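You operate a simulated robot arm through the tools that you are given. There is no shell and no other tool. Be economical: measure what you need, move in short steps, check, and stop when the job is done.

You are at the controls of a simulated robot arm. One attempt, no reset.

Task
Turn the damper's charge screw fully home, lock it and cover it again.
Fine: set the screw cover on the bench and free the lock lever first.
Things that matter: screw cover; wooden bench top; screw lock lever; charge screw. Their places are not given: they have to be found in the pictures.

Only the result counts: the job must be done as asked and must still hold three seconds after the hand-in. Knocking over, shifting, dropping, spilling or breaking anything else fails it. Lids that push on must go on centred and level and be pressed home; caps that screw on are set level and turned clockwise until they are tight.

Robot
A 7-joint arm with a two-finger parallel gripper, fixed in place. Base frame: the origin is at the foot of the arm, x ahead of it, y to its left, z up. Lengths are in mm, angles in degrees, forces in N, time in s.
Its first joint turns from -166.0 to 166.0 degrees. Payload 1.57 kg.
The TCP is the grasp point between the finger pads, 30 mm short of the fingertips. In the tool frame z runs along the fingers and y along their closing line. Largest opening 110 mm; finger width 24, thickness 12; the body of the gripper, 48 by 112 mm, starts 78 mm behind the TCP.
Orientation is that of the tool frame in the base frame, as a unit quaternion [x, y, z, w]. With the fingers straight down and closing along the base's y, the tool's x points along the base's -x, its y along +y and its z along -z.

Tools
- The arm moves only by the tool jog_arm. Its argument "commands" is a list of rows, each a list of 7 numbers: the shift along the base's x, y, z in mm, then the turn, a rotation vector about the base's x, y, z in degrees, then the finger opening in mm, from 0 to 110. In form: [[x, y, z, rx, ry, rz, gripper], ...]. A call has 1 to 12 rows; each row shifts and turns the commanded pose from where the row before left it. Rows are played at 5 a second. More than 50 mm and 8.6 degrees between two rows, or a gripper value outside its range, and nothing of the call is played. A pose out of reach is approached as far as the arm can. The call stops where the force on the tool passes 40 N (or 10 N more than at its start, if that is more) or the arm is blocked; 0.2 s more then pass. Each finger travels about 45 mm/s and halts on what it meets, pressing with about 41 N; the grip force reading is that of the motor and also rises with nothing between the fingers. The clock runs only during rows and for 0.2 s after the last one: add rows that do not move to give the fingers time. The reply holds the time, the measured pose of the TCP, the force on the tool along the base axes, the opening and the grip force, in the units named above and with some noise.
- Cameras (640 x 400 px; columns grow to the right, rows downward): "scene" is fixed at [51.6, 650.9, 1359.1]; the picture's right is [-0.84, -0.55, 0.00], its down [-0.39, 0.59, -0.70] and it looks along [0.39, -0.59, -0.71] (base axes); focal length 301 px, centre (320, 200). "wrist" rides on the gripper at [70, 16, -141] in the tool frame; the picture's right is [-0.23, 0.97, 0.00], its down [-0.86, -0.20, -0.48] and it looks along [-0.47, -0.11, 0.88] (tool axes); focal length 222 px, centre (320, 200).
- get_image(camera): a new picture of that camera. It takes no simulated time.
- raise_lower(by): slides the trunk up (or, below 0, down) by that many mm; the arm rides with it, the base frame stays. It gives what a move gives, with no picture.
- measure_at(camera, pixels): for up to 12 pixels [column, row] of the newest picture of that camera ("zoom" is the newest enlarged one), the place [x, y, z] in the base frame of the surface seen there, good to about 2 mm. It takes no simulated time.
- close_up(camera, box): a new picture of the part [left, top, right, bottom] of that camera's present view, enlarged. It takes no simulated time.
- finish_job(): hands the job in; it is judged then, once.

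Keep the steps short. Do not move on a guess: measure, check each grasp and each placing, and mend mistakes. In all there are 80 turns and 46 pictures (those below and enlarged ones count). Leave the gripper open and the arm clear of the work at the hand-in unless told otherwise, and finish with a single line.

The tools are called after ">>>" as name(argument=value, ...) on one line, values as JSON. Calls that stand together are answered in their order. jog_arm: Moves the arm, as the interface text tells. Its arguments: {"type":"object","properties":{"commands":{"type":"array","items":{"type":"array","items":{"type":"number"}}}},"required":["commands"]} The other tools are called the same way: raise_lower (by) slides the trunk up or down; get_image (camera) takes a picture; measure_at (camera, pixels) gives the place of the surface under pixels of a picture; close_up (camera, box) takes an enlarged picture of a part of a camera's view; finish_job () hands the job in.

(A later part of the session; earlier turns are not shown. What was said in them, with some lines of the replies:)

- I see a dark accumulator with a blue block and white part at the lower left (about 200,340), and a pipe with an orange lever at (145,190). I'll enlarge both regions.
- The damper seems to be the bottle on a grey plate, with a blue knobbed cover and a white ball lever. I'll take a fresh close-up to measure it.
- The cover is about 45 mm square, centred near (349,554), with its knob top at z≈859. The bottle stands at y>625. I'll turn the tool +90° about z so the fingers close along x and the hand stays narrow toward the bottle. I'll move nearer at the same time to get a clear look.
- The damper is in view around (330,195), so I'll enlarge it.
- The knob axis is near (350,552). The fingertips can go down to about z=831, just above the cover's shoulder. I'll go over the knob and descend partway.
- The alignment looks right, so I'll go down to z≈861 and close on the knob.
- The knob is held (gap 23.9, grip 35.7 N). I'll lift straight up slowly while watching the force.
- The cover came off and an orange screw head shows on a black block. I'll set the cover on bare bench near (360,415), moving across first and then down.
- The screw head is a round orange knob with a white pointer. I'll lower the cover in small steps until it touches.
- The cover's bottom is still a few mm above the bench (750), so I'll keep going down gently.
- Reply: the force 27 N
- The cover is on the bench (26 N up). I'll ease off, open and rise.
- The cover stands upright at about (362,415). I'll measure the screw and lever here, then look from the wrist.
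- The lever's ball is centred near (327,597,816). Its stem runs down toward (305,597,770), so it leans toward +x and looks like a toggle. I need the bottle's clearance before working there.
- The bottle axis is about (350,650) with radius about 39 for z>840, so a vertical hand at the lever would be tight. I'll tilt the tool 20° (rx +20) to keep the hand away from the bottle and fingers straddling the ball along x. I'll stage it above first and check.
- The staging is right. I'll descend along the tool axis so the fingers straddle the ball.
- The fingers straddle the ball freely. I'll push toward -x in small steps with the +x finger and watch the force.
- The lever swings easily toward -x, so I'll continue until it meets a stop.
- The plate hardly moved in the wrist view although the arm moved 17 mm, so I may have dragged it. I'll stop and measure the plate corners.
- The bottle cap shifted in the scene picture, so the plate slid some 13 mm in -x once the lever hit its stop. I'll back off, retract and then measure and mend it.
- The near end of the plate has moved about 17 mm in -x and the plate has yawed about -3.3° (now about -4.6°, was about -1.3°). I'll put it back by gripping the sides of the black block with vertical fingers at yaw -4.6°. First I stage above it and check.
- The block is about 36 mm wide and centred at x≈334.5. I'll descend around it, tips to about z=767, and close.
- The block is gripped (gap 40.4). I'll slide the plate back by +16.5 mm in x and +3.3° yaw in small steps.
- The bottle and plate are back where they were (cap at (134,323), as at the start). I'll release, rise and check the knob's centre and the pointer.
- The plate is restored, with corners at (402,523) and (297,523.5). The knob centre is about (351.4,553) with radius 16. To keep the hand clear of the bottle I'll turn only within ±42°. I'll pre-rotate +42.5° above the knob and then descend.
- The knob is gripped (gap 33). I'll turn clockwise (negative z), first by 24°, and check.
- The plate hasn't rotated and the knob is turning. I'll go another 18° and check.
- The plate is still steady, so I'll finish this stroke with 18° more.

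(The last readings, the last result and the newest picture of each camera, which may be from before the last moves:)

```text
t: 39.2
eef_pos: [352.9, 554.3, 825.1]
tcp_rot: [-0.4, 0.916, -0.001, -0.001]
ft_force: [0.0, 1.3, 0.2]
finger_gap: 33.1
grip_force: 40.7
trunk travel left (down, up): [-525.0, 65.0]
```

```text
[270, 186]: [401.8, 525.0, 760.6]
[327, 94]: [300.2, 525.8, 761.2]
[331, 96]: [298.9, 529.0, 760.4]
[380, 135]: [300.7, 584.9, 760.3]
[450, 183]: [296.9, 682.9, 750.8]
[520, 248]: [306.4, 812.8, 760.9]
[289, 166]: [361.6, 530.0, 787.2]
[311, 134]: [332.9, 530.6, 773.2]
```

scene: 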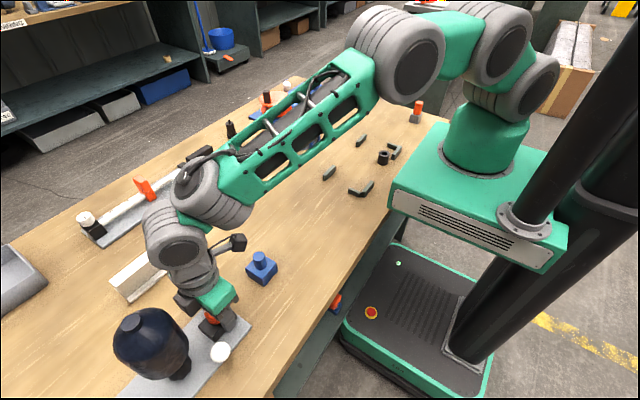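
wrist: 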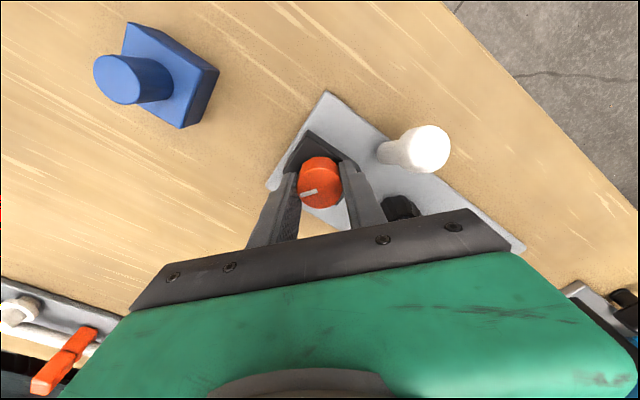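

Steady again; 84° done with no stop yet. I'll open, rotate back +85° around the knob and re-grip.

>>> jog_arm(commands=[[0, 0, 0, 0, 0, 0, 48], [0, 0, 0, 0, 0, 0, 50], [0, 0, 0, 0, 0, 8.5, 50], [0, 0, 0, 0, 0, 8.5, 50], [0, 0, 0, 0, 0, 8.5, 50], [0, 0, 0, 0, 0, 8.5, 50], [0, 0, 0, 0, 0, 8.5, 50], [0, 0, 0, 0, 0, 8.5, 50], [0, 0, 0, 0, 0, 8.5, 50], [0, 0, 0, 0, 0, 8.5, 50], [0, 0, 0, 0, 0, 8.5, 50], [0, 0, 0, 0, 0, 8.5, 50]])

>>> jog_arm(commands=[[0, 0, 0, 0, 0, 0, 40], [0, 0, 0, 0, 0, 0, 28], [0, 0, 0, 0, 0, 0, 28], [0, 0, 0, 0, 0, -6, 28], [0, 0, 0, 0, 0, -6, 28], [0, 0, 0, 0, 0, -6, 28], [0, 0, 0, 0, 0, -6, 28], [0, 0, 0, 0, 0, 0, 28]])

>>> get_image(camera="wrist")

```text
t: 41.8
eef_pos: [352.2, 552.3, 824.4]
tcp_rot: [0.915, -0.403, -0.001, 0.0]
ft_force: [-0.1, 0.7, 0.1]
finger_gap: 50.1
grip_force: 0.1
trunk travel left (down, up): [-525.0, 65.0]
```

```text
t: 43.6
eef_pos: [352.4, 551.7, 825.3]
tcp_rot: [0.81, -0.587, 0.0, 0.0]
ft_force: [-1.6, -3.4, 3.8]
finger_gap: 32.6
grip_force: 41.1
trunk travel left (down, up): [-525.0, 65.0]
```

```text
10 pictures are left
```

wrist: 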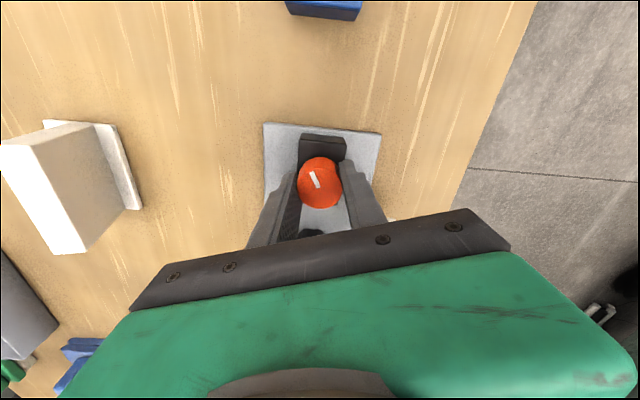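

>>> measure_at(camera="wrist", pixels=[[311, 173], [317, 187], [305, 185], [335, 180], [320, 205], [318, 163]])

>>> jog_arm(commands=[[0, 0, 0, 0, 0, -6, 28], [0, 0, 0, 0, 0, -6, 28], [0, 0, 0, 0, 0, -6, 28], [0, 0, 0, 0, 0, 0, 28]])

>>> get_image(camera="wrist")

```text
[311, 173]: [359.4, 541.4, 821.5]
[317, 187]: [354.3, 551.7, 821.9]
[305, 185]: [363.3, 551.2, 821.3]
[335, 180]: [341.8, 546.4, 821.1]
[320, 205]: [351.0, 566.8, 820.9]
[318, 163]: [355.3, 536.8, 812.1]
```

```text
t: 44.6
eef_pos: [353.6, 553.0, 824.5]
tcp_rot: [0.708, -0.706, 0.001, 0.0]
ft_force: [-0.2, -3.2, 4.6]
finger_gap: 32.8
grip_force: 40.9
trunk travel left (down, up): [-525.0, 65.0]
```

```text
9 pictures are left
```

wrist: 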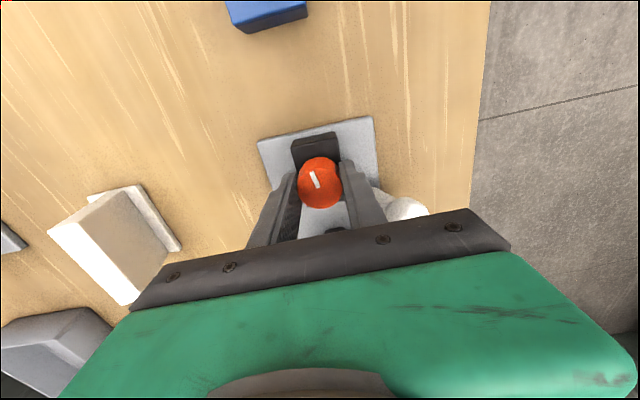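

>>> measure_at(camera="wrist", pixels=[[260, 144], [371, 120], [374, 130], [379, 175], [312, 174], [317, 187], [295, 148], [333, 138]])

```text
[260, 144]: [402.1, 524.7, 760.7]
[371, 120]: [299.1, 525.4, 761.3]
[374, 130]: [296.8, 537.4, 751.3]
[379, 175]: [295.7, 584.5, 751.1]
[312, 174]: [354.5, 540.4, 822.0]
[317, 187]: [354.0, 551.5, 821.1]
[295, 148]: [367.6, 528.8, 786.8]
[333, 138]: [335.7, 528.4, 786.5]
```

The plate is fixed and the pointer now faces -y (about -87°), so the knob is still turning. I'll continue 24°.

>>> jog_arm(commands=[[0, 0, 0, 0, 0, -6, 28], [0, 0, 0, 0, 0, -6, 28], [0, 0, 0, 0, 0, -6, 28], [0, 0, 0, 0, 0, -6, 28], [0, 0, 0, 0, 0, 0, 28]])

>>> get_image(camera="wrist")

```text
t: 45.8
eef_pos: [353.2, 552.2, 825.3]
tcp_rot: [-0.546, 0.838, -0.001, 0.0]
ft_force: [-1.4, -1.7, 2.6]
finger_gap: 32.9
grip_force: 41.1
trunk travel left (down, up): [-525.0, 65.0]
```

```text
8 pictures are left
```

wrist: 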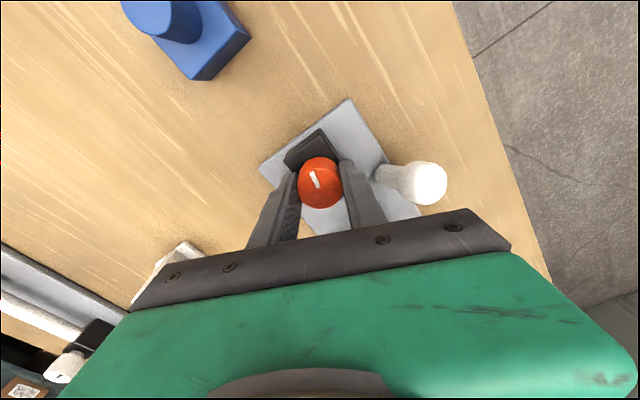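

The plate is steady and the knob is turning (pointer about -111°). To save pictures I'll go in 9° steps and watch the side force, since dragging the plate shows up as several N.

>>> jog_arm(commands=[[0, 0, 0, 0, 0, -4.5, 28], [0, 0, 0, 0, 0, -4.5, 28], [0, 0, 0, 0, 0, 0, 28]])

>>> jog_arm(commands=[[0, 0, 0, 0, 0, -4.5, 28], [0, 0, 0, 0, 0, -4.5, 28], [0, 0, 0, 0, 0, 0, 28]])

```text
t: 46.6
eef_pos: [353.1, 553.1, 824.8]
tcp_rot: [-0.479, 0.878, 0.0, 0.0]
ft_force: [-0.8, 1.5, 1.2]
finger_gap: 32.9
grip_force: 41.0
trunk travel left (down, up): [-525.0, 65.0]
```

```text
t: 47.4
eef_pos: [352.6, 552.6, 825.5]
tcp_rot: [-0.408, 0.913, 0.0, 0.0]
ft_force: [-0.5, 0.5, 0.8]
finger_gap: 33.0
grip_force: 41.0
trunk travel left (down, up): [-525.0, 65.0]
```

No drag so far, at about 168° total. I'll re-grip for the next stroke.

>>> jog_arm(commands=[[0, 0, 0, 0, 0, 0, 48], [0, 0, 0, 0, 0, 0, 50], [0, 0, 0, 0, 0, 8.4, 50], [0, 0, 0, 0, 0, 8.4, 50], [0, 0, 0, 0, 0, 8.4, 50], [0, 0, 0, 0, 0, 8.4, 50], [0, 0, 0, 0, 0, 8.4, 50], [0, 0, 0, 0, 0, 8.4, 50], [0, 0, 0, 0, 0, 8.4, 50], [0, 0, 0, 0, 0, 8.4, 50], [0, 0, 0, 0, 0, 8.4, 50], [0, 0, 0, 0, 0, 8.4, 50]])

>>> jog_arm(commands=[[0, 0, 0, 0, 0, 0, 40], [0, 0, 0, 0, 0, 0, 28], [0, 0, 0, 0, 0, 0, 28], [0, 0, 0, 0, 0, 0, 28]])

>>> jog_arm(commands=[[0, 0, 0, 0, 0, -4, 28], [0, 0, 0, 0, 0, -4, 28], [0, 0, 0, 0, 0, -4, 28], [0, 0, 0, 0, 0, 0, 28]])

```text
t: 50.0
eef_pos: [352.9, 553.0, 824.0]
tcp_rot: [0.915, -0.403, 0.0, 0.0]
ft_force: [-0.3, 0.5, 0.5]
finger_gap: 50.0
grip_force: 0.1
trunk travel left (down, up): [-525.0, 65.0]
```

```text
t: 51.0
eef_pos: [352.6, 552.8, 823.2]
tcp_rot: [0.914, -0.405, 0.0, 0.0]
ft_force: [-2.1, -2.7, 0.6]
finger_gap: 33.2
grip_force: 37.0
trunk travel left (down, up): [-525.0, 65.0]
```

```text
t: 52.0
eef_pos: [353.0, 554.1, 824.9]
tcp_rot: [0.867, -0.498, 0.0, 0.001]
ft_force: [-1.0, 1.2, -0.7]
finger_gap: 32.9
grip_force: 41.0
trunk travel left (down, up): [-525.0, 65.0]
```

>>> jog_arm(commands=[[0, 0, 0, 0, 0, -4, 28], [0, 0, 0, 0, 0, -4, 28], [0, 0, 0, 0, 0, -4, 28], [0, 0, 0, 0, 0, 0, 28]])

>>> get_image(camera="wrist")

```text
t: 53.0
eef_pos: [352.4, 552.5, 825.9]
tcp_rot: [0.811, -0.585, 0.0, 0.0]
ft_force: [-1.4, 0.0, -0.4]
finger_gap: 32.9
grip_force: 40.2
trunk travel left (down, up): [-525.0, 65.0]
```

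```text
7 pictures are left
```

wrist: 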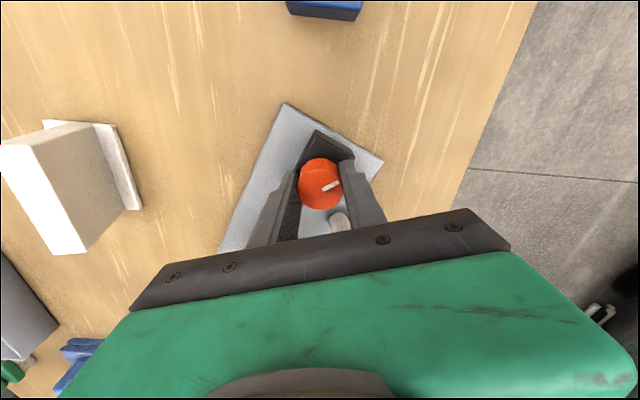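

The plate has turned with the knob, so the stop was reached. I'll measure how far.

>>> measure_at(camera="wrist", pixels=[[284, 106], [380, 161], [225, 245], [268, 135], [314, 134], [347, 153], [322, 189], [338, 182], [337, 217]])

```text
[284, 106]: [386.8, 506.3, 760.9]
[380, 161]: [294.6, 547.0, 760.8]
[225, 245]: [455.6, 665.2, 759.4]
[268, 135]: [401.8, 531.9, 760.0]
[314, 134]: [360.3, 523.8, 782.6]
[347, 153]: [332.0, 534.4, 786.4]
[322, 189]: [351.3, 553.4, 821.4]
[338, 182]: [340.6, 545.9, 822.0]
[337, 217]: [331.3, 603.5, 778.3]
```

The plate turned about 23° with the knob, which matches this stroke: the stop came at about 168° of turning and the screw is home. Turning it back by the knob would unscrew it, so I'll open, align with the block at φ≈-24°, lower and grip the block.

>>> jog_arm(commands=[[0, 0, 0, 0, 0, 0, 48], [0, 0, 0, 0, 0, 0, 50], [0, 0, 6, 0, 0, -8.4, 54], [0, 0, 6, 0, 0, -8.4, 58], [0, 0, 6, 0, 0, -8.4, 62], [0, 0, 0, 0, 0, -8.4, 64], [0, 0, 0, 0, 0, -8.4, 64], [0, 0, 0, 0, 0, 0, 64]])

>>> jog_arm(commands=[[0, 0, -15, 0, 0, 0, 64], [0, 0, -15, 0, 0, 0, 64], [0, 0, -14, 0, 0, 0, 64], [0, 0, 0, 0, 0, 0, 50], [0, 0, 0, 0, 0, 0, 40], [0, 0, 0, 0, 0, 0, 34], [0, 0, 0, 0, 0, 0, 34]])

```text
t: 54.8
eef_pos: [352.1, 553.6, 842.1]
tcp_rot: [-0.546, 0.838, 0.0, -0.001]
ft_force: [-0.1, 0.2, 0.2]
finger_gap: 63.8
grip_force: 0.0
trunk travel left (down, up): [-525.0, 65.0]
```

```text
t: 56.4
eef_pos: [352.9, 553.5, 798.6]
tcp_rot: [-0.546, 0.838, 0.0, -0.001]
ft_force: [-1.1, 0.5, -0.3]
finger_gap: 39.9
grip_force: 30.0
trunk travel left (down, up): [-525.0, 65.0]
```

The block is gripped (gap 39.9, as before). I'll rotate the plate back by +22.6°.

>>> jog_arm(commands=[[0, 0, 0, 0, 0, 2.5, 34], [0, 0, 0, 0, 0, 2.5, 34], [0, 0, 0, 0, 0, 2.5, 34], [0, 0, 0, 0, 0, 2.5, 34], [0, 0, 0, 0, 0, 2.5, 34], [0, 0, 0, 0, 0, 2.5, 34], [0, 0, 0, 0, 0, 2.5, 34], [0, 0, 0, 0, 0, 2.5, 34], [0, 0, 0, 0, 0, 2.6, 34], [0, 0, 0, 0, 0, 0, 34]])

>>> jog_arm(commands=[[0, 0, 0, 0, 0, 0, 48], [0, 0, 0, 0, 0, 0, 64], [0, 0, 0, 0, 0, 0, 64], [0, 0, 30, 0, 0, 0, 64], [0, -3, 40, 0, 0, 0, 64], [0, -4, 40, 0, 0, 0, 90], [0, 0, 0, 0, 0, 0, 110]])

>>> get_image(camera="wrist")

```text
t: 58.6
eef_pos: [353.8, 552.3, 798.7]
tcp_rot: [-0.699, 0.715, 0.0, 0.0]
ft_force: [0.8, -0.5, 0.0]
finger_gap: 39.8
grip_force: 41.3
trunk travel left (down, up): [-525.0, 65.0]
```

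```text
t: 60.2
eef_pos: [353.6, 544.5, 906.7]
tcp_rot: [-0.7, 0.714, 0.0, 0.0]
ft_force: [0.1, -0.1, 0.6]
finger_gap: 110.1
grip_force: 0.1
trunk travel left (down, up): [-525.0, 65.0]
```

```text
6 pictures are left
```

wrist: 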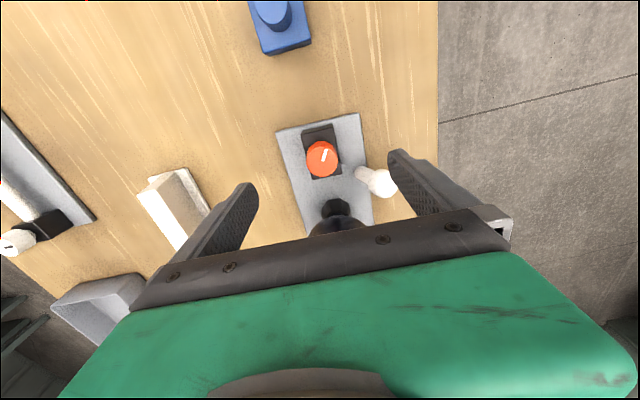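

>>> measure_at(camera="wrist", pixels=[[278, 133], [358, 115], [361, 124], [374, 218], [321, 160], [325, 150], [303, 136], [336, 126], [313, 178], [376, 180], [362, 175], [387, 184]])

```text
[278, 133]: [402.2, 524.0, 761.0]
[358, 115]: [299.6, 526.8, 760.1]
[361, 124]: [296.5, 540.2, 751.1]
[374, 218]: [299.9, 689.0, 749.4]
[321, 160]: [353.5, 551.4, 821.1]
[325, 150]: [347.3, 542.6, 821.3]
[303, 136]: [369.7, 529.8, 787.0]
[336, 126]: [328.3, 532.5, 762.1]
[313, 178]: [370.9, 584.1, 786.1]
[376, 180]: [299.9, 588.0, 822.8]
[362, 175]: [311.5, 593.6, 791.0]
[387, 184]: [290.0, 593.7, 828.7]
```

The plate is back (corners (402,524) and (300,527)) and the screw pointer is at its stop. The lever ball is near (293,597). I'll stage the tilted straddle again and descend along the tool axis.

>>> jog_arm(commands=[[-20, 5, 0, 6.67, 0, 0, 80], [-20, 6, 0, 6.67, 0, 0, 60], [-20.6, 6.5, 2, 6.66, 0, 0, 44], [0, 0, 0, 0, 0, 0, 44], [0, 8.7, -24, 0, 0, 0, 44], [0, 8.7, -24, 0, 0, 0, 44], [0, 8.7, -24, 0, 0, 0, 44], [0, 0, 0, 0, 0, 0, 44]])

>>> close_up(camera="wrist", box=[220, 60, 420, 220])

```text
t: 62.0
eef_pos: [291.9, 591.0, 838.8]
tcp_rot: [-0.689, 0.703, 0.124, 0.122]
ft_force: [-0.6, 0.1, 0.6]
finger_gap: 43.8
grip_force: 0.1
trunk travel left (down, up): [-525.0, 65.0]
```

```text
2.50 times, centred on (320, 140) of wrist
```

zoom: 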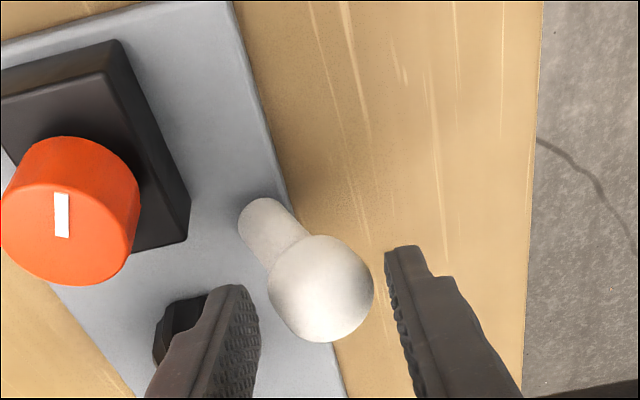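

The ball is between the fingers. I'll push it toward +x, the first 36 mm freely.

>>> jog_arm(commands=[[5, -0.5, -0.5, 0, 0, 0, 44], [5, -0.5, -0.5, 0, 0, 0, 44], [5, 0, -0.5, 0, 0, 0, 44], [5, 0, -0.5, 0, 0, 0, 44], [5, 0, 0, 0, 0, 0, 44], [4, 0, 0, 0, 0, 0, 44], [4, 0, 0, 0, 0, 0, 44], [3, 0, 0, 0, 0, 0, 44], [0, 0, 0, 0, 0, 0, 44]])

>>> jog_arm(commands=[[2, 0, 0, 0, 0, 0, 44], [2, 0, 0, 0, 0, 0, 44], [0, 0, 0, 0, 0, 0, 44]])

```text
t: 64.0
eef_pos: [328.5, 588.7, 836.5]
tcp_rot: [-0.69, 0.703, 0.124, 0.121]
ft_force: [-0.6, -0.8, -0.1]
finger_gap: 43.8
grip_force: 0.0
trunk travel left (down, up): [-525.0, 65.0]
```

```text
t: 64.8
eef_pos: [332.8, 588.2, 836.0]
tcp_rot: [-0.69, 0.703, 0.124, 0.121]
ft_force: [-0.5, 0.3, 0.1]
finger_gap: 44.1
grip_force: 0.1
trunk travel left (down, up): [-525.0, 65.0]
```

>>> jog_arm(commands=[[1.5, 0, 0, 0, 0, 0, 44], [1.5, 0, 0, 0, 0, 0, 44], [0, 0, 0, 0, 0, 0, 44]])

>>> jog_arm(commands=[[1, 0, 0, 0, 0, 0, 44], [1, 0, 0, 0, 0, 0, 44], [0, 0, 0, 0, 0, 0, 44]])

```text
t: 65.6
eef_pos: [334.4, 589.3, 835.5]
tcp_rot: [-0.69, 0.703, 0.124, 0.122]
ft_force: [0.6, 0.9, -0.7]
finger_gap: 44.0
grip_force: 0.1
trunk travel left (down, up): [-525.0, 65.0]
```

```text
t: 66.4
eef_pos: [337.0, 587.3, 836.5]
tcp_rot: [-0.689, 0.704, 0.124, 0.123]
ft_force: [-0.3, -0.3, 0.4]
finger_gap: 44.0
grip_force: 0.1
trunk travel left (down, up): [-525.0, 65.0]
```

Still no stop, so I'll take a look.

>>> close_up(camera="wrist", box=[220, 60, 420, 220])

>>> measure_at(camera="zoom", pixels=[[330, 300], [290, 290], [365, 280], [330, 330], [365, 200], [355, 230], [290, 200], [375, 20]])

```text
2.50 times, centred on (320, 140) of wrist
```

zoom: 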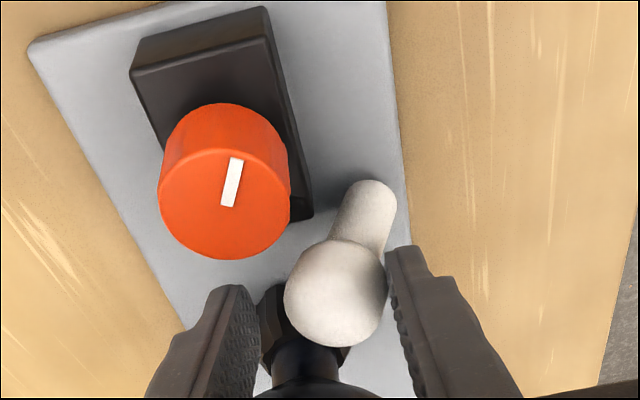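

```text
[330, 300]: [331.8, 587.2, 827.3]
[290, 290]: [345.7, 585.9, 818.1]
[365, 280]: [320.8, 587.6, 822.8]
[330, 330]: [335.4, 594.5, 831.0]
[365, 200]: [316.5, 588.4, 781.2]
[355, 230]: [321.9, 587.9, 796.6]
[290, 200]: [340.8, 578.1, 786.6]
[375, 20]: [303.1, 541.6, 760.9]
```

The lever leans like it did at the start and the plate hasn't moved. I'll nudge further in 1 mm steps to feel the stop.

>>> jog_arm(commands=[[1, 0, 0, 0, 0, 0, 44], [1, 0, 0, 0, 0, 0, 44], [0, 0, 0, 0, 0, 0, 44]])

>>> jog_arm(commands=[[1, 0, 0, 0, 0, 0, 44], [1, 0, 0, 0, 0, 0, 44], [0, 0, 0, 0, 0, 0, 44]])

```text
t: 67.2
eef_pos: [338.7, 589.3, 836.6]
tcp_rot: [-0.69, 0.703, 0.124, 0.121]
ft_force: [-2.4, 0.5, 1.0]
finger_gap: 45.5
grip_force: 0.2
trunk travel left (down, up): [-525.0, 65.0]
```

```text
t: 68.0
eef_pos: [340.7, 588.0, 835.8]
tcp_rot: [-0.689, 0.703, 0.124, 0.122]
ft_force: [-2.2, 0.3, 0.1]
finger_gap: 46.7
grip_force: 1.7
trunk travel left (down, up): [-525.0, 65.0]
```

The stop is reached: -2.3 N and the finger gap is starting to widen, same as at the free end. I'll back off, retract along the axis, level the tool and look from above.

>>> jog_arm(commands=[[-5, 0, 0, 0, 0, 0, 44], [-4, 0, 0, 0, 0, 0, 44], [0, -9.1, 25, 0, 0, 0, 44], [0, -9.1, 25, 0, 0, 0, 44], [0, -9.1, 25, 0, 0, 0, 50], [6, -5, 0, -6.67, 0, 0, 80], [6, -5, 0, -6.67, 0, 0, 100], [6, -5, 0, -6.66, 0, 0, 110], [0, 0, 0, 0, 0, 1.3, 110], [0, 0, 0, 0, 0, 0, 110]])

>>> close_up(camera="wrist", box=[220, 80, 420, 240])

```text
t: 70.2
eef_pos: [349.5, 545.5, 911.8]
tcp_rot: [0.709, -0.706, 0.0, 0.0]
ft_force: [0.6, 0.1, -0.2]
finger_gap: 109.8
grip_force: 0.1
trunk travel left (down, up): [-525.0, 65.0]
```

```text
2.50 times, centred on (320, 160) of wrist
```

zoom: 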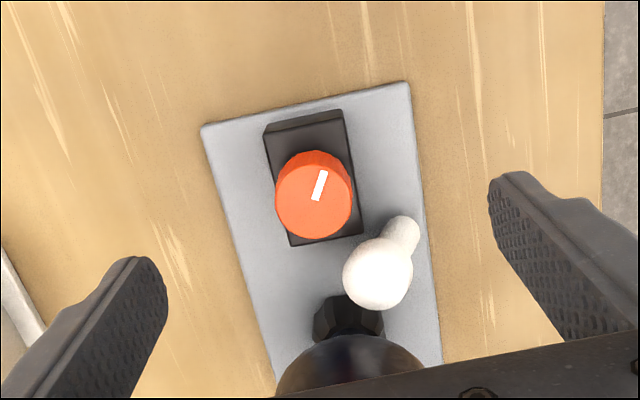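

>>> measure_at(camera="zoom", pixels=[[314, 200], [281, 200], [348, 200], [314, 170], [314, 233], [293, 240], [357, 228], [270, 138], [338, 120], [206, 128], [406, 86], [378, 275]])

```text
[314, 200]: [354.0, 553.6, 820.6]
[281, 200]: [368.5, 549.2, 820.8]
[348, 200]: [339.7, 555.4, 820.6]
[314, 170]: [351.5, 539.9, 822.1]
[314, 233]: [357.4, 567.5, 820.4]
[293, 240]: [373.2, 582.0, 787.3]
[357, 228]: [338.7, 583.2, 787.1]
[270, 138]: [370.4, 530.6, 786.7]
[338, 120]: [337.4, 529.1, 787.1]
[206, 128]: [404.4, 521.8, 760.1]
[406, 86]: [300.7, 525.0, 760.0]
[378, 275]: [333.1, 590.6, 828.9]
```

The lever leans toward the screw again (ball top at (333,591,829)) and the pointer is unchanged. The damper sits about 3 mm too far in +x (screw centre about (354,553)), so I'll correct that by gripping the block once more.

>>> jog_arm(commands=[[4.5, 3, 0, 0, 0, -1.5, 64], [0, 0, 0, 0, 0, 0, 64], [0, 0, -40, 0, 0, 0, 64], [0, 0, -40, 0, 0, 0, 64], [0, 0, -34, 0, 0, 0, 64], [0, 0, 0, 0, 0, 0, 50], [0, 0, 0, 0, 0, 0, 40], [0, 0, 0, 0, 0, 0, 34], [0, 0, 0, 0, 0, 0, 34]])

>>> jog_arm(commands=[[-1.1, 0, 0, 0, 0, 0, 34], [-1.1, 0, 0, 0, 0, 0, 34], [-1.0, 0, 0, 0, 0, 0, 34], [0, 0, 0, 0, 0, 0, 34]])

```text
t: 72.2
eef_pos: [354.6, 550.3, 798.0]
tcp_rot: [-0.698, 0.716, 0.0, 0.001]
ft_force: [0.6, 0.8, 0.6]
finger_gap: 39.9
grip_force: 29.7
trunk travel left (down, up): [-525.0, 65.0]
```

```text
t: 73.2
eef_pos: [352.3, 548.9, 797.2]
tcp_rot: [-0.698, 0.716, 0.0, -0.001]
ft_force: [3.4, -0.1, 1.4]
finger_gap: 39.7
grip_force: 41.4
trunk travel left (down, up): [-525.0, 65.0]
```

The block is held and shifted; its centre is now at commanded x≈351.6, about 2 mm from the original. I'll release, rise and go back to the cover at (361.7,415.9).

>>> jog_arm(commands=[[0, 0, 0, 0, 0, 0, 48], [0, 0, 0, 0, 0, 0, 64], [0, 0, 0, 0, 0, 0, 64], [0, 0, 40, 0, 0, 0, 60], [0, 0, 40, 0, 0, 0, 56], [0, 0, 40, 0, 0, 0, 50], [3, -34, 0, 0, 0, 1.5, 50], [3, -34, 0, 0, 0, 0, 50], [3, -34, 0, 0, 0, 0, 50], [1.1, -32.1, 0, 0, 0, 0, 50], [0, 0, 0, 0, 0, 0, 50]])

>>> close_up(camera="wrist", box=[220, 80, 420, 240])

```text
t: 75.6
eef_pos: [359.7, 416.8, 919.2]
tcp_rot: [0.708, -0.706, 0.0, 0.0]
ft_force: [-0.3, 0.6, 0.6]
finger_gap: 50.1
grip_force: 0.0
trunk travel left (down, up): [-525.0, 65.0]
```

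```text
2.50 times, centred on (320, 160) of wrist
```

zoom: 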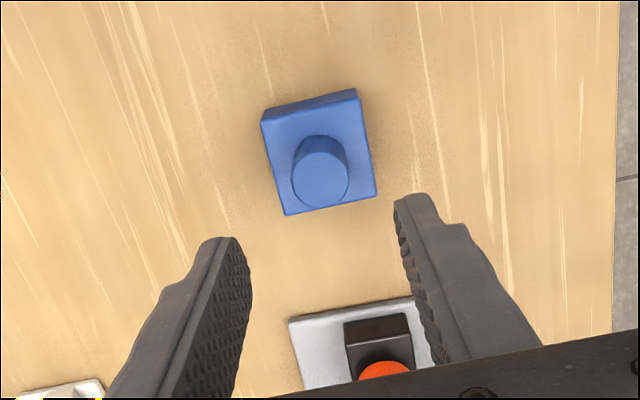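

>>> measure_at(camera="zoom", pixels=[[320, 180], [296, 180], [345, 178], [320, 158], [320, 202], [266, 124], [288, 210], [372, 192], [354, 104], [291, 322], [412, 302], [346, 325]])

```text
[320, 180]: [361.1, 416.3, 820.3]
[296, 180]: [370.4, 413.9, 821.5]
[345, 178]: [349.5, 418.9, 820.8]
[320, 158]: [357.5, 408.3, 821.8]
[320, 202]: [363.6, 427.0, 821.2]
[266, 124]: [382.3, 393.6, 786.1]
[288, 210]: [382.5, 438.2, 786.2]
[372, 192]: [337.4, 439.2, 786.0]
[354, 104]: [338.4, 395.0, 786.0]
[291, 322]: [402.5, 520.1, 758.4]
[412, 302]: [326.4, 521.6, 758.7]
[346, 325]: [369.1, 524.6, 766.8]
```

The cover is centred at (360.2,416.4), directly under the tool. I'll descend to the same grasp height and close.

>>> jog_arm(commands=[[0, 0, -40, 0, 0, 0, 50], [0, 0, -35, 0, 0, 0, 50], [0, 0, -16.4, 0, 0, 0, 50], [0, 0, 0, 0, 0, 0, 40], [0, 0, 0, 0, 0, 0, 25], [0, 0, 0, 0, 0, 0, 10], [0, 0, 0, 0, 0, 0, 10], [0, 0, 0, 0, 0, 0, 10]])

>>> jog_arm(commands=[[0, 0, 10, 0, 0, 0, 10], [0, 0, 30, 0, 0, 0, 10], [0, 0, 35, 0, 0, 0, 10], [0, 0, 20, 0, 0, 0, 10], [-2.5, 34, 0, 0, 0, 0, 10], [-2.5, 34, 0, 0, 0, 0, 10], [-2.5, 34, 0, 0, 0, 0, 10], [-2.6, 34.3, 0, 0, 0, 0, 10], [0, 0, 0, 0, 0, 0, 10]])

```text
t: 77.4
eef_pos: [359.0, 414.8, 824.7]
tcp_rot: [0.707, -0.707, 0.0, 0.0]
ft_force: [0.3, 1.4, -0.2]
finger_gap: 23.9
grip_force: 35.9
trunk travel left (down, up): [-525.0, 65.0]
```

```text
t: 79.4
eef_pos: [351.4, 553.2, 924.5]
tcp_rot: [0.708, -0.706, 0.0, 0.001]
ft_force: [-0.2, 0.4, -1.0]
finger_gap: 23.8
grip_force: 35.4
trunk travel left (down, up): [-525.0, 65.0]
```

The cover is held above the screw at (351.4,553.2). I'll lower it in steps while reading forces; the rim should pass the screw top at about z=896.

>>> jog_arm(commands=[[0, 0, -15, 0, 0, 0, 10], [0, 0, -6, 0, 0, 0, 10], [0, 0, -3, 0, 0, 0, 10], [0, 0, -3, 0, 0, 0, 10], [0, 0, -3, 0, 0, 0, 10], [0, 0, 0, 0, 0, 0, 10]])

>>> jog_arm(commands=[[0, 0, -4, 0, 0, 0, 10], [0, 0, -4, 0, 0, 0, 10], [0, 0, -4, 0, 0, 0, 10], [0, 0, -4, 0, 0, 0, 10], [0, 0, 0, 0, 0, 0, 10]])

```text
t: 80.8
eef_pos: [351.9, 550.9, 892.3]
tcp_rot: [0.708, -0.707, 0.0, 0.0]
ft_force: [-0.4, -0.2, -0.1]
finger_gap: 23.9
grip_force: 35.6
trunk travel left (down, up): [-525.0, 65.0]
```

```text
t: 82.0
eef_pos: [351.3, 552.0, 875.5]
tcp_rot: [0.708, -0.706, 0.0, -0.001]
ft_force: [-0.5, 0.1, -1.4]
finger_gap: 23.7
grip_force: 36.0
trunk travel left (down, up): [-525.0, 65.0]
```

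It slides over the screw with no resistance. I'll continue down to the seat.

>>> jog_arm(commands=[[0, 0, -4, 0, 0, 0, 10], [0, 0, -3, 0, 0, 0, 10], [0, 0, -2, 0, 0, 0, 10], [0, 0, -2, 0, 0, 0, 10], [0, 0, 0, 0, 0, 0, 10]])

>>> jog_arm(commands=[[0, 0, -1, 0, 0, 0, 10], [0, 0, -1, 0, 0, 0, 10], [0, 0, -1, 0, 0, 0, 10], [0, 0, 0, 0, 0, 0, 10]])

```text
t: 83.2
eef_pos: [352.2, 551.3, 866.1]
tcp_rot: [0.707, -0.707, 0.001, -0.002]
ft_force: [0.2, -1.3, 14.6]
finger_gap: 23.8
grip_force: 35.3
trunk travel left (down, up): [-525.0, 65.0]
```

```text
t: 84.2
eef_pos: [351.9, 551.6, 862.8]
tcp_rot: [0.708, -0.706, 0.0, -0.002]
ft_force: [4.3, 4.5, 20.3]
finger_gap: 24.1
grip_force: 35.7
trunk travel left (down, up): [-525.0, 65.0]
```

It met a snap resistance at about 866 and is now at 862.8. I'll press further to be sure it is home.

>>> jog_arm(commands=[[0, 0, -1, 0, 0, 0, 10], [0, 0, -1, 0, 0, 0, 10], [0, 0, 0, 0, 0, 0, 10]])

>>> jog_arm(commands=[[0, 0, -1, 0, 0, 0, 10], [0, 0, 0, 0, 0, 0, 10]])

```text
t: 85.0
eef_pos: [349.9, 551.7, 860.4]
tcp_rot: [0.708, -0.706, 0.0, 0.0]
ft_force: [4.7, 4.1, 20.7]
finger_gap: 23.5
grip_force: 36.4
trunk travel left (down, up): [-525.0, 65.0]
```

```text
t: 85.6
eef_pos: [350.1, 549.6, 858.8]
tcp_rot: [0.708, -0.706, 0.0, 0.0]
ft_force: [4.1, 4.9, 16.9]
finger_gap: 23.6
grip_force: 35.7
trunk travel left (down, up): [-525.0, 65.0]
```

The force stays near 20 N while the tool descends, so the cover may be sliding in or the fingers may be slipping. I'll check the cover's height.

>>> close_up(camera="scene", box=[160, 270, 280, 370])

```text
4.00 times, centred on (220, 320) of scene
```

zoom: 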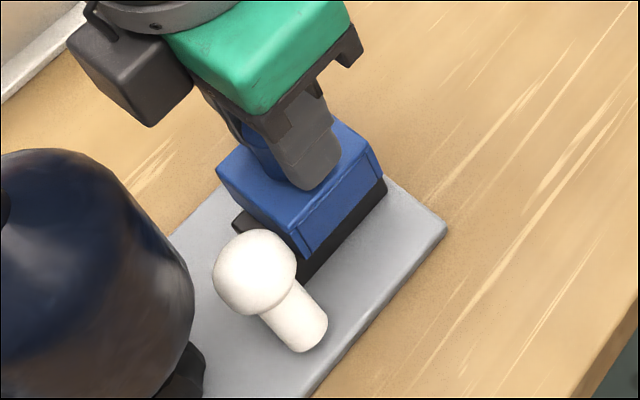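

>>> measure_at(camera="zoom", pixels=[[225, 172], [250, 190], [294, 225], [365, 150], [340, 170], [298, 243], [305, 255], [375, 185], [350, 200], [270, 205], [255, 260], [440, 228]])

```text
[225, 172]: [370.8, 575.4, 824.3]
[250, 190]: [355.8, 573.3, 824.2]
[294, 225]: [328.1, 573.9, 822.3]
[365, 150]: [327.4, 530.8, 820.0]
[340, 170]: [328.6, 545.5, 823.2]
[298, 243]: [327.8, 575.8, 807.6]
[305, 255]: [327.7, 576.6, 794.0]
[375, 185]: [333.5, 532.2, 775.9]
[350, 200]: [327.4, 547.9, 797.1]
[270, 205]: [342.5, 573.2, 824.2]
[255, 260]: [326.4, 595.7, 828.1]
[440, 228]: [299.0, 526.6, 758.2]
```

The cover top is at z≈824 and its corners match the original to within about 1 mm; the plate and lever match too. The fingers probably slipped at the end, so I'll release, rise, close the fingers and press once on top of the cover's knob to be sure.

>>> jog_arm(commands=[[0, 0, 0, 0, 0, 0, 35], [0, 0, 0, 0, 0, 0, 50], [0, 0, 0, 0, 0, 0, 50], [0, 0, 25, 0, 0, 0, 50], [0, 0, 25, 0, 0, 0, 50], [0, 0, 0, 0, 0, 0, 20], [0, 0, 0, 0, 0, 0, 0], [0, 0, 0, 0, 0, 0, 0], [0, 0, 0, 0, 0, 0, 0]])

>>> jog_arm(commands=[[0, 0, -10, 0, 0, 0, 0], [0, 0, -3, 0, 0, 0, 0], [0, 0, -2, 0, 0, 0, 0], [0, 0, 0, 0, 0, 0, 0]])

```text
t: 87.6
eef_pos: [352.1, 551.3, 907.9]
tcp_rot: [0.708, -0.706, -0.001, 0.0]
ft_force: [1.0, -0.1, 0.2]
finger_gap: 0.2
grip_force: 20.2
trunk travel left (down, up): [-525.0, 65.0]
```

```text
t: 88.6
eef_pos: [350.0, 551.6, 892.5]
tcp_rot: [0.708, -0.707, 0.001, 0.0]
ft_force: [-0.3, -1.0, 0.6]
finger_gap: 0.0
grip_force: 21.6
trunk travel left (down, up): [-525.0, 65.0]
```

>>> jog_arm(commands=[[0, 0, -1, 0, 0, 0, 0], [0, 0, -1, 0, 0, 0, 0], [0, 0, -1, 0, 0, 0, 0], [0, 0, -1, 0, 0, 0, 0], [0, 0, 0, 0, 0, 0, 0]])

>>> jog_arm(commands=[[0, 0, -0.7, 0, 0, 0, 0], [0, 0, -0.7, 0, 0, 0, 0], [0, 0, -0.7, 0, 0, 0, 0], [0, 0, 0, 0, 0, 0, 0]])

```text
t: 89.8
eef_pos: [350.3, 552.4, 890.5]
tcp_rot: [0.708, -0.707, 0.0, -0.001]
ft_force: [0.0, -0.7, 5.1]
finger_gap: 0.0
grip_force: 21.6
trunk travel left (down, up): [-525.0, 65.0]
```

```text
t: 90.8
eef_pos: [351.6, 552.0, 888.2]
tcp_rot: [0.708, -0.706, 0.0, -0.002]
ft_force: [0.2, -0.4, 18.2]
finger_gap: 0.1
grip_force: 21.6
trunk travel left (down, up): [-525.0, 65.0]
```

>>> jog_arm(commands=[[0, 0, -0.7, 0, 0, 0, 0], [0, 0, -0.7, 0, 0, 0, 0], [0, 0, -0.7, 0, 0, 0, 0], [0, 0, -0.7, 0, 0, 0, 0], [0, 0, 0, 0, 0, 0, 0]])

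```text
t: 92.2
eef_pos: [351.1, 553.0, 889.6]
tcp_rot: [0.708, -0.706, -0.002, -0.006]
ft_force: [-2.2, -1.9, 13.3]
finger_gap: 0.1
grip_force: 21.5
trunk travel left (down, up): [-525.0, 65.0]
stopped in row 5: the force on the tool passed its limit (the readings are from after the stop); the commanded pose is now the measured one
```

It passed 40 N with no further travel, so the cover is home. I'll rise, open, move clear and take the last check picture.

>>> jog_arm(commands=[[0, 0, 20, 0, 0, 0, 0], [0, 0, 40, 0, 0, 0, 0], [0, 0, 40, 0, 0, 0, 40], [0, -40, 20, 0, 0, 0, 80], [0, -45, 0, 0, 0, 0, 110], [0, -45, 0, 0, 0, 0, 110], [0, -45, 0, 0, 0, 0, 110], [0, 0, 0, 0, 0, 0, 110]])

>>> close_up(camera="scene", box=[160, 270, 280, 370])

>>> measure_at(camera="zoom", pixels=[[272, 118], [295, 97], [222, 174], [298, 225], [365, 150], [258, 262], [312, 335], [440, 228], [320, 180]])

```text
t: 94.0
eef_pos: [355.0, 377.8, 1008.0]
tcp_rot: [0.708, -0.706, 0.0, -0.003]
ft_force: [0.4, 0.1, -0.5]
finger_gap: 110.1
grip_force: 0.1
trunk travel left (down, up): [-525.0, 65.0]
```

```text
4.00 times, centred on (220, 320) of scene
```

zoom: 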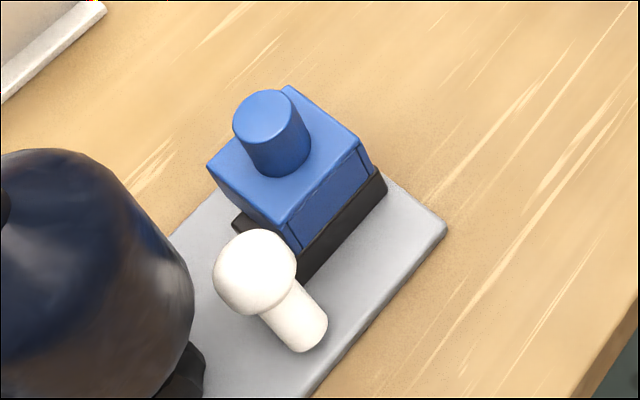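

```text
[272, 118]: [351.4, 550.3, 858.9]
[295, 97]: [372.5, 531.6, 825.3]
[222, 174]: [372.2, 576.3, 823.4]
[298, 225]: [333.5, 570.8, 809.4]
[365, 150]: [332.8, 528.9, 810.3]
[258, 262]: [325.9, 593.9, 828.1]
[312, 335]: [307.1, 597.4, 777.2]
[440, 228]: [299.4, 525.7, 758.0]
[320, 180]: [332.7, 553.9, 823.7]
```

The cover now looks shifted by about 10 px to the left against the block compared with the previous view. I'll measure it carefully on this picture.

>>> measure_at(camera="zoom", pixels=[[212, 167], [285, 220], [355, 138], [286, 90], [250, 190], [325, 120], [270, 105], [240, 118], [303, 118], [290, 238], [302, 248], [372, 172]])

>>> measure_at(camera="zoom", pixels=[[240, 225], [245, 215], [270, 225], [285, 230], [380, 180], [340, 225], [310, 270], [335, 190], [352, 170], [230, 195], [265, 215], [316, 145]])

```text
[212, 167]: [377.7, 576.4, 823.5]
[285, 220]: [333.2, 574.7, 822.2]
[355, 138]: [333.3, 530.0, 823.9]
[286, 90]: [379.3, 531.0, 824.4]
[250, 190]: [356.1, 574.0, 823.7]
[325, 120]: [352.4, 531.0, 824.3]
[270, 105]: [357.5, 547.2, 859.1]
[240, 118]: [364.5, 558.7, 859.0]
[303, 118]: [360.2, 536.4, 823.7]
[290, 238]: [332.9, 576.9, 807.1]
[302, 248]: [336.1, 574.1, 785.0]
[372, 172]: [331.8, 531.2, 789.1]
```

```text
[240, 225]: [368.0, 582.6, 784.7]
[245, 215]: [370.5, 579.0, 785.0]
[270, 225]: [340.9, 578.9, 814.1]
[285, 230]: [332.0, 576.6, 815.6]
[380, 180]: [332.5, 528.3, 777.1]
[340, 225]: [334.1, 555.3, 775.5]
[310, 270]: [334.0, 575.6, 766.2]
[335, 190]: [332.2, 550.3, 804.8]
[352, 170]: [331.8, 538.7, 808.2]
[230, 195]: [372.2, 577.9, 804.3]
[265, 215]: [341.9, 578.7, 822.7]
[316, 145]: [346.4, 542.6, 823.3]
```

The cover is level and at the right height, but about 3 mm too far in +x against the block (centre 355.6; it should be about 352.5). The force stop of the last press evidently dragged it. I'll regrip and recentre it, first averaging the current pose with still moves.

>>> jog_arm(commands=[[0, 0, 0, 0, 0, 0, 60]])

>>> jog_arm(commands=[[0, 0, 0, 0, 0, 0, 60]])

>>> jog_arm(commands=[[0, 0, 0, 0, 0, 0, 60]])

>>> jog_arm(commands=[[0, 0, 0, 0, 0, 0, 60]])

```text
t: 94.4
eef_pos: [354.7, 377.2, 1008.6]
tcp_rot: [0.709, -0.706, -0.001, -0.003]
ft_force: [0.2, 0.1, -0.1]
finger_gap: 75.9
grip_force: 0.5
trunk travel left (down, up): [-525.0, 65.0]
```

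```text
t: 94.8
eef_pos: [354.5, 378.1, 1008.1]
tcp_rot: [0.707, -0.707, -0.001, -0.003]
ft_force: [0.3, -0.6, -0.3]
finger_gap: 59.8
grip_force: 0.1
trunk travel left (down, up): [-525.0, 65.0]
```

```text
t: 95.2
eef_pos: [355.2, 377.9, 1009.4]
tcp_rot: [0.707, -0.707, -0.001, -0.003]
ft_force: [-0.2, 0.0, 0.2]
finger_gap: 60.1
grip_force: 0.0
trunk travel left (down, up): [-525.0, 65.0]
```

```text
t: 95.6
eef_pos: [354.3, 377.2, 1007.6]
tcp_rot: [0.707, -0.707, -0.001, -0.003]
ft_force: [0.5, 0.6, 0.1]
finger_gap: 60.3
grip_force: 0.0
trunk travel left (down, up): [-525.0, 65.0]
```

The true pose is about (354.7,377.6,1008.3) with a 0.3° tilt, which I correct. I'll go over the cover knob at (355.5,552.5), descend and grip.

>>> jog_arm(commands=[[0.8, 44, 0, -0.32, 0.16, 0, 50], [0, 44, 0, 0, 0, 0, 50], [0, 44, 0, 0, 0, 0, 50], [0, 42.9, 0, 0, 0, 0, 50], [0, 0, -45, 0, 0, 0, 50], [0, 0, -45, 0, 0, 0, 50], [0, 0, -40, 0, 0, 0, 50], [0, 0, -15.3, 0, 0, 0, 50], [0, 0, 0, 0, 0, 0, 35], [0, 0, 0, 0, 0, 0, 20], [0, 0, 0, 0, 0, 0, 10], [0, 0, 0, 0, 0, 0, 10]])

>>> jog_arm(commands=[[0, 0, 0, 0, 0, 0, 10], [0, 0, 2, 0, 0, 0, 10], [0, 0, 2, 0, 0, 0, 10]])

>>> jog_arm(commands=[[0, 0, 3, 0, 0, 0, 10], [0, 0, 3, 0, 0, 0, 10], [0, 0, 0, 0, 0, 0, 10]])

```text
t: 98.2
eef_pos: [352.1, 554.3, 861.8]
tcp_rot: [0.708, -0.706, 0.0, 0.001]
ft_force: [0.6, -0.3, 0.1]
finger_gap: 24.2
grip_force: 34.0
trunk travel left (down, up): [-525.0, 65.0]
```

```text
t: 99.0
eef_pos: [351.5, 554.5, 865.6]
tcp_rot: [0.708, -0.707, 0.001, 0.0]
ft_force: [0.0, 0.2, 0.5]
finger_gap: 23.6
grip_force: 36.1
trunk travel left (down, up): [-525.0, 65.0]
```

```text
t: 99.8
eef_pos: [352.8, 553.0, 873.3]
tcp_rot: [0.707, -0.707, 0.0, 0.0]
ft_force: [-0.4, 0.5, -0.7]
finger_gap: 23.9
grip_force: 35.9
trunk travel left (down, up): [-525.0, 65.0]
```

The grip pulled the cover to x≈352.1 and it lifted freely. I'll add +0.4 mm and lower it again, watching the contact.

>>> jog_arm(commands=[[0.4, 0, -3, 0, 0, 0, 10], [0, 0, -3, 0, 0, 0, 10], [0, 0, 0, 0, 0, 0, 10]])

>>> jog_arm(commands=[[0, 0, -1.5, 0, 0, 0, 10], [0, 0, -1.5, 0, 0, 0, 10], [0, 0, 0, 0, 0, 0, 10]])

>>> jog_arm(commands=[[0, 0, -1, 0, 0, 0, 10], [0, 0, 0, 0, 0, 0, 10]])

```text
t: 100.6
eef_pos: [352.8, 553.1, 865.6]
tcp_rot: [0.708, -0.706, 0.001, 0.0]
ft_force: [1.2, -0.1, -0.4]
finger_gap: 23.6
grip_force: 35.5
trunk travel left (down, up): [-525.0, 65.0]
```

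```text
t: 101.4
eef_pos: [353.3, 553.4, 863.7]
tcp_rot: [0.708, -0.706, -0.001, -0.001]
ft_force: [0.3, 0.6, 4.5]
finger_gap: 23.9
grip_force: 36.3
trunk travel left (down, up): [-525.0, 65.0]
```

```text
t: 102.0
eef_pos: [353.0, 554.2, 862.8]
tcp_rot: [0.708, -0.706, -0.001, 0.0]
ft_force: [-0.7, 0.3, 8.0]
finger_gap: 23.7
grip_force: 35.6
trunk travel left (down, up): [-525.0, 65.0]
5 turns are left
```

Contact starts at the seated height with no side forces. I'll press about 2.5 mm more, then ease off, open and rise, all in one call.

>>> jog_arm(commands=[[0, 0, -1, 0, 0, 0, 10], [0, 0, -1, 0, 0, 0, 10], [0, 0, -0.5, 0, 0, 0, 10], [0, 0, 0, 0, 0, 0, 10]])

```text
t: 103.0
eef_pos: [353.6, 553.2, 859.8]
tcp_rot: [-0.707, 0.707, 0.001, 0.002]
ft_force: [3.1, 0.7, 14.3]
finger_gap: 23.9
grip_force: 35.4
trunk travel left (down, up): [-525.0, 65.0]
4 turns are left
```

The cover is pressed home with only small side forces. I'll open and clear the arm.

>>> jog_arm(commands=[[0, 0, 0, 0, 0, 0, 35], [0, 0, 0, 0, 0, 0, 50], [0, 0, 0, 0, 0, 0, 50], [0, 0, 30, 0, 0, 0, 50], [0, 0, 40, 0, 0, 0, 50], [0, 0, 40, 0, 0, 0, 80], [0, -40, 20, 0, 0, 0, 110], [0, -45, 0, 0, 0, 0, 110], [0, -45, 0, 0, 0, 0, 110], [0, 0, 0, 0, 0, 0, 110]])

```text
t: 105.2
eef_pos: [354.4, 423.2, 987.4]
tcp_rot: [0.709, -0.705, 0.0, 0.0]
ft_force: [0.0, -0.4, -0.2]
finger_gap: 110.2
grip_force: 0.1
trunk travel left (down, up): [-525.0, 65.0]
3 turns are left
```

The arm is clear with the gripper open and no pictures remain, so I'm handing in.

>>> finish_job()

```text
The job is handed in.
```

I turned the charge screw clockwise to its stop, pushed the lock lever back to its locked side, and pressed the cover back on; I had no pictures left to check the cover's final position, and the damper plate, which I knocked out of place twice and moved back, sits about 2–3 mm from where it started.
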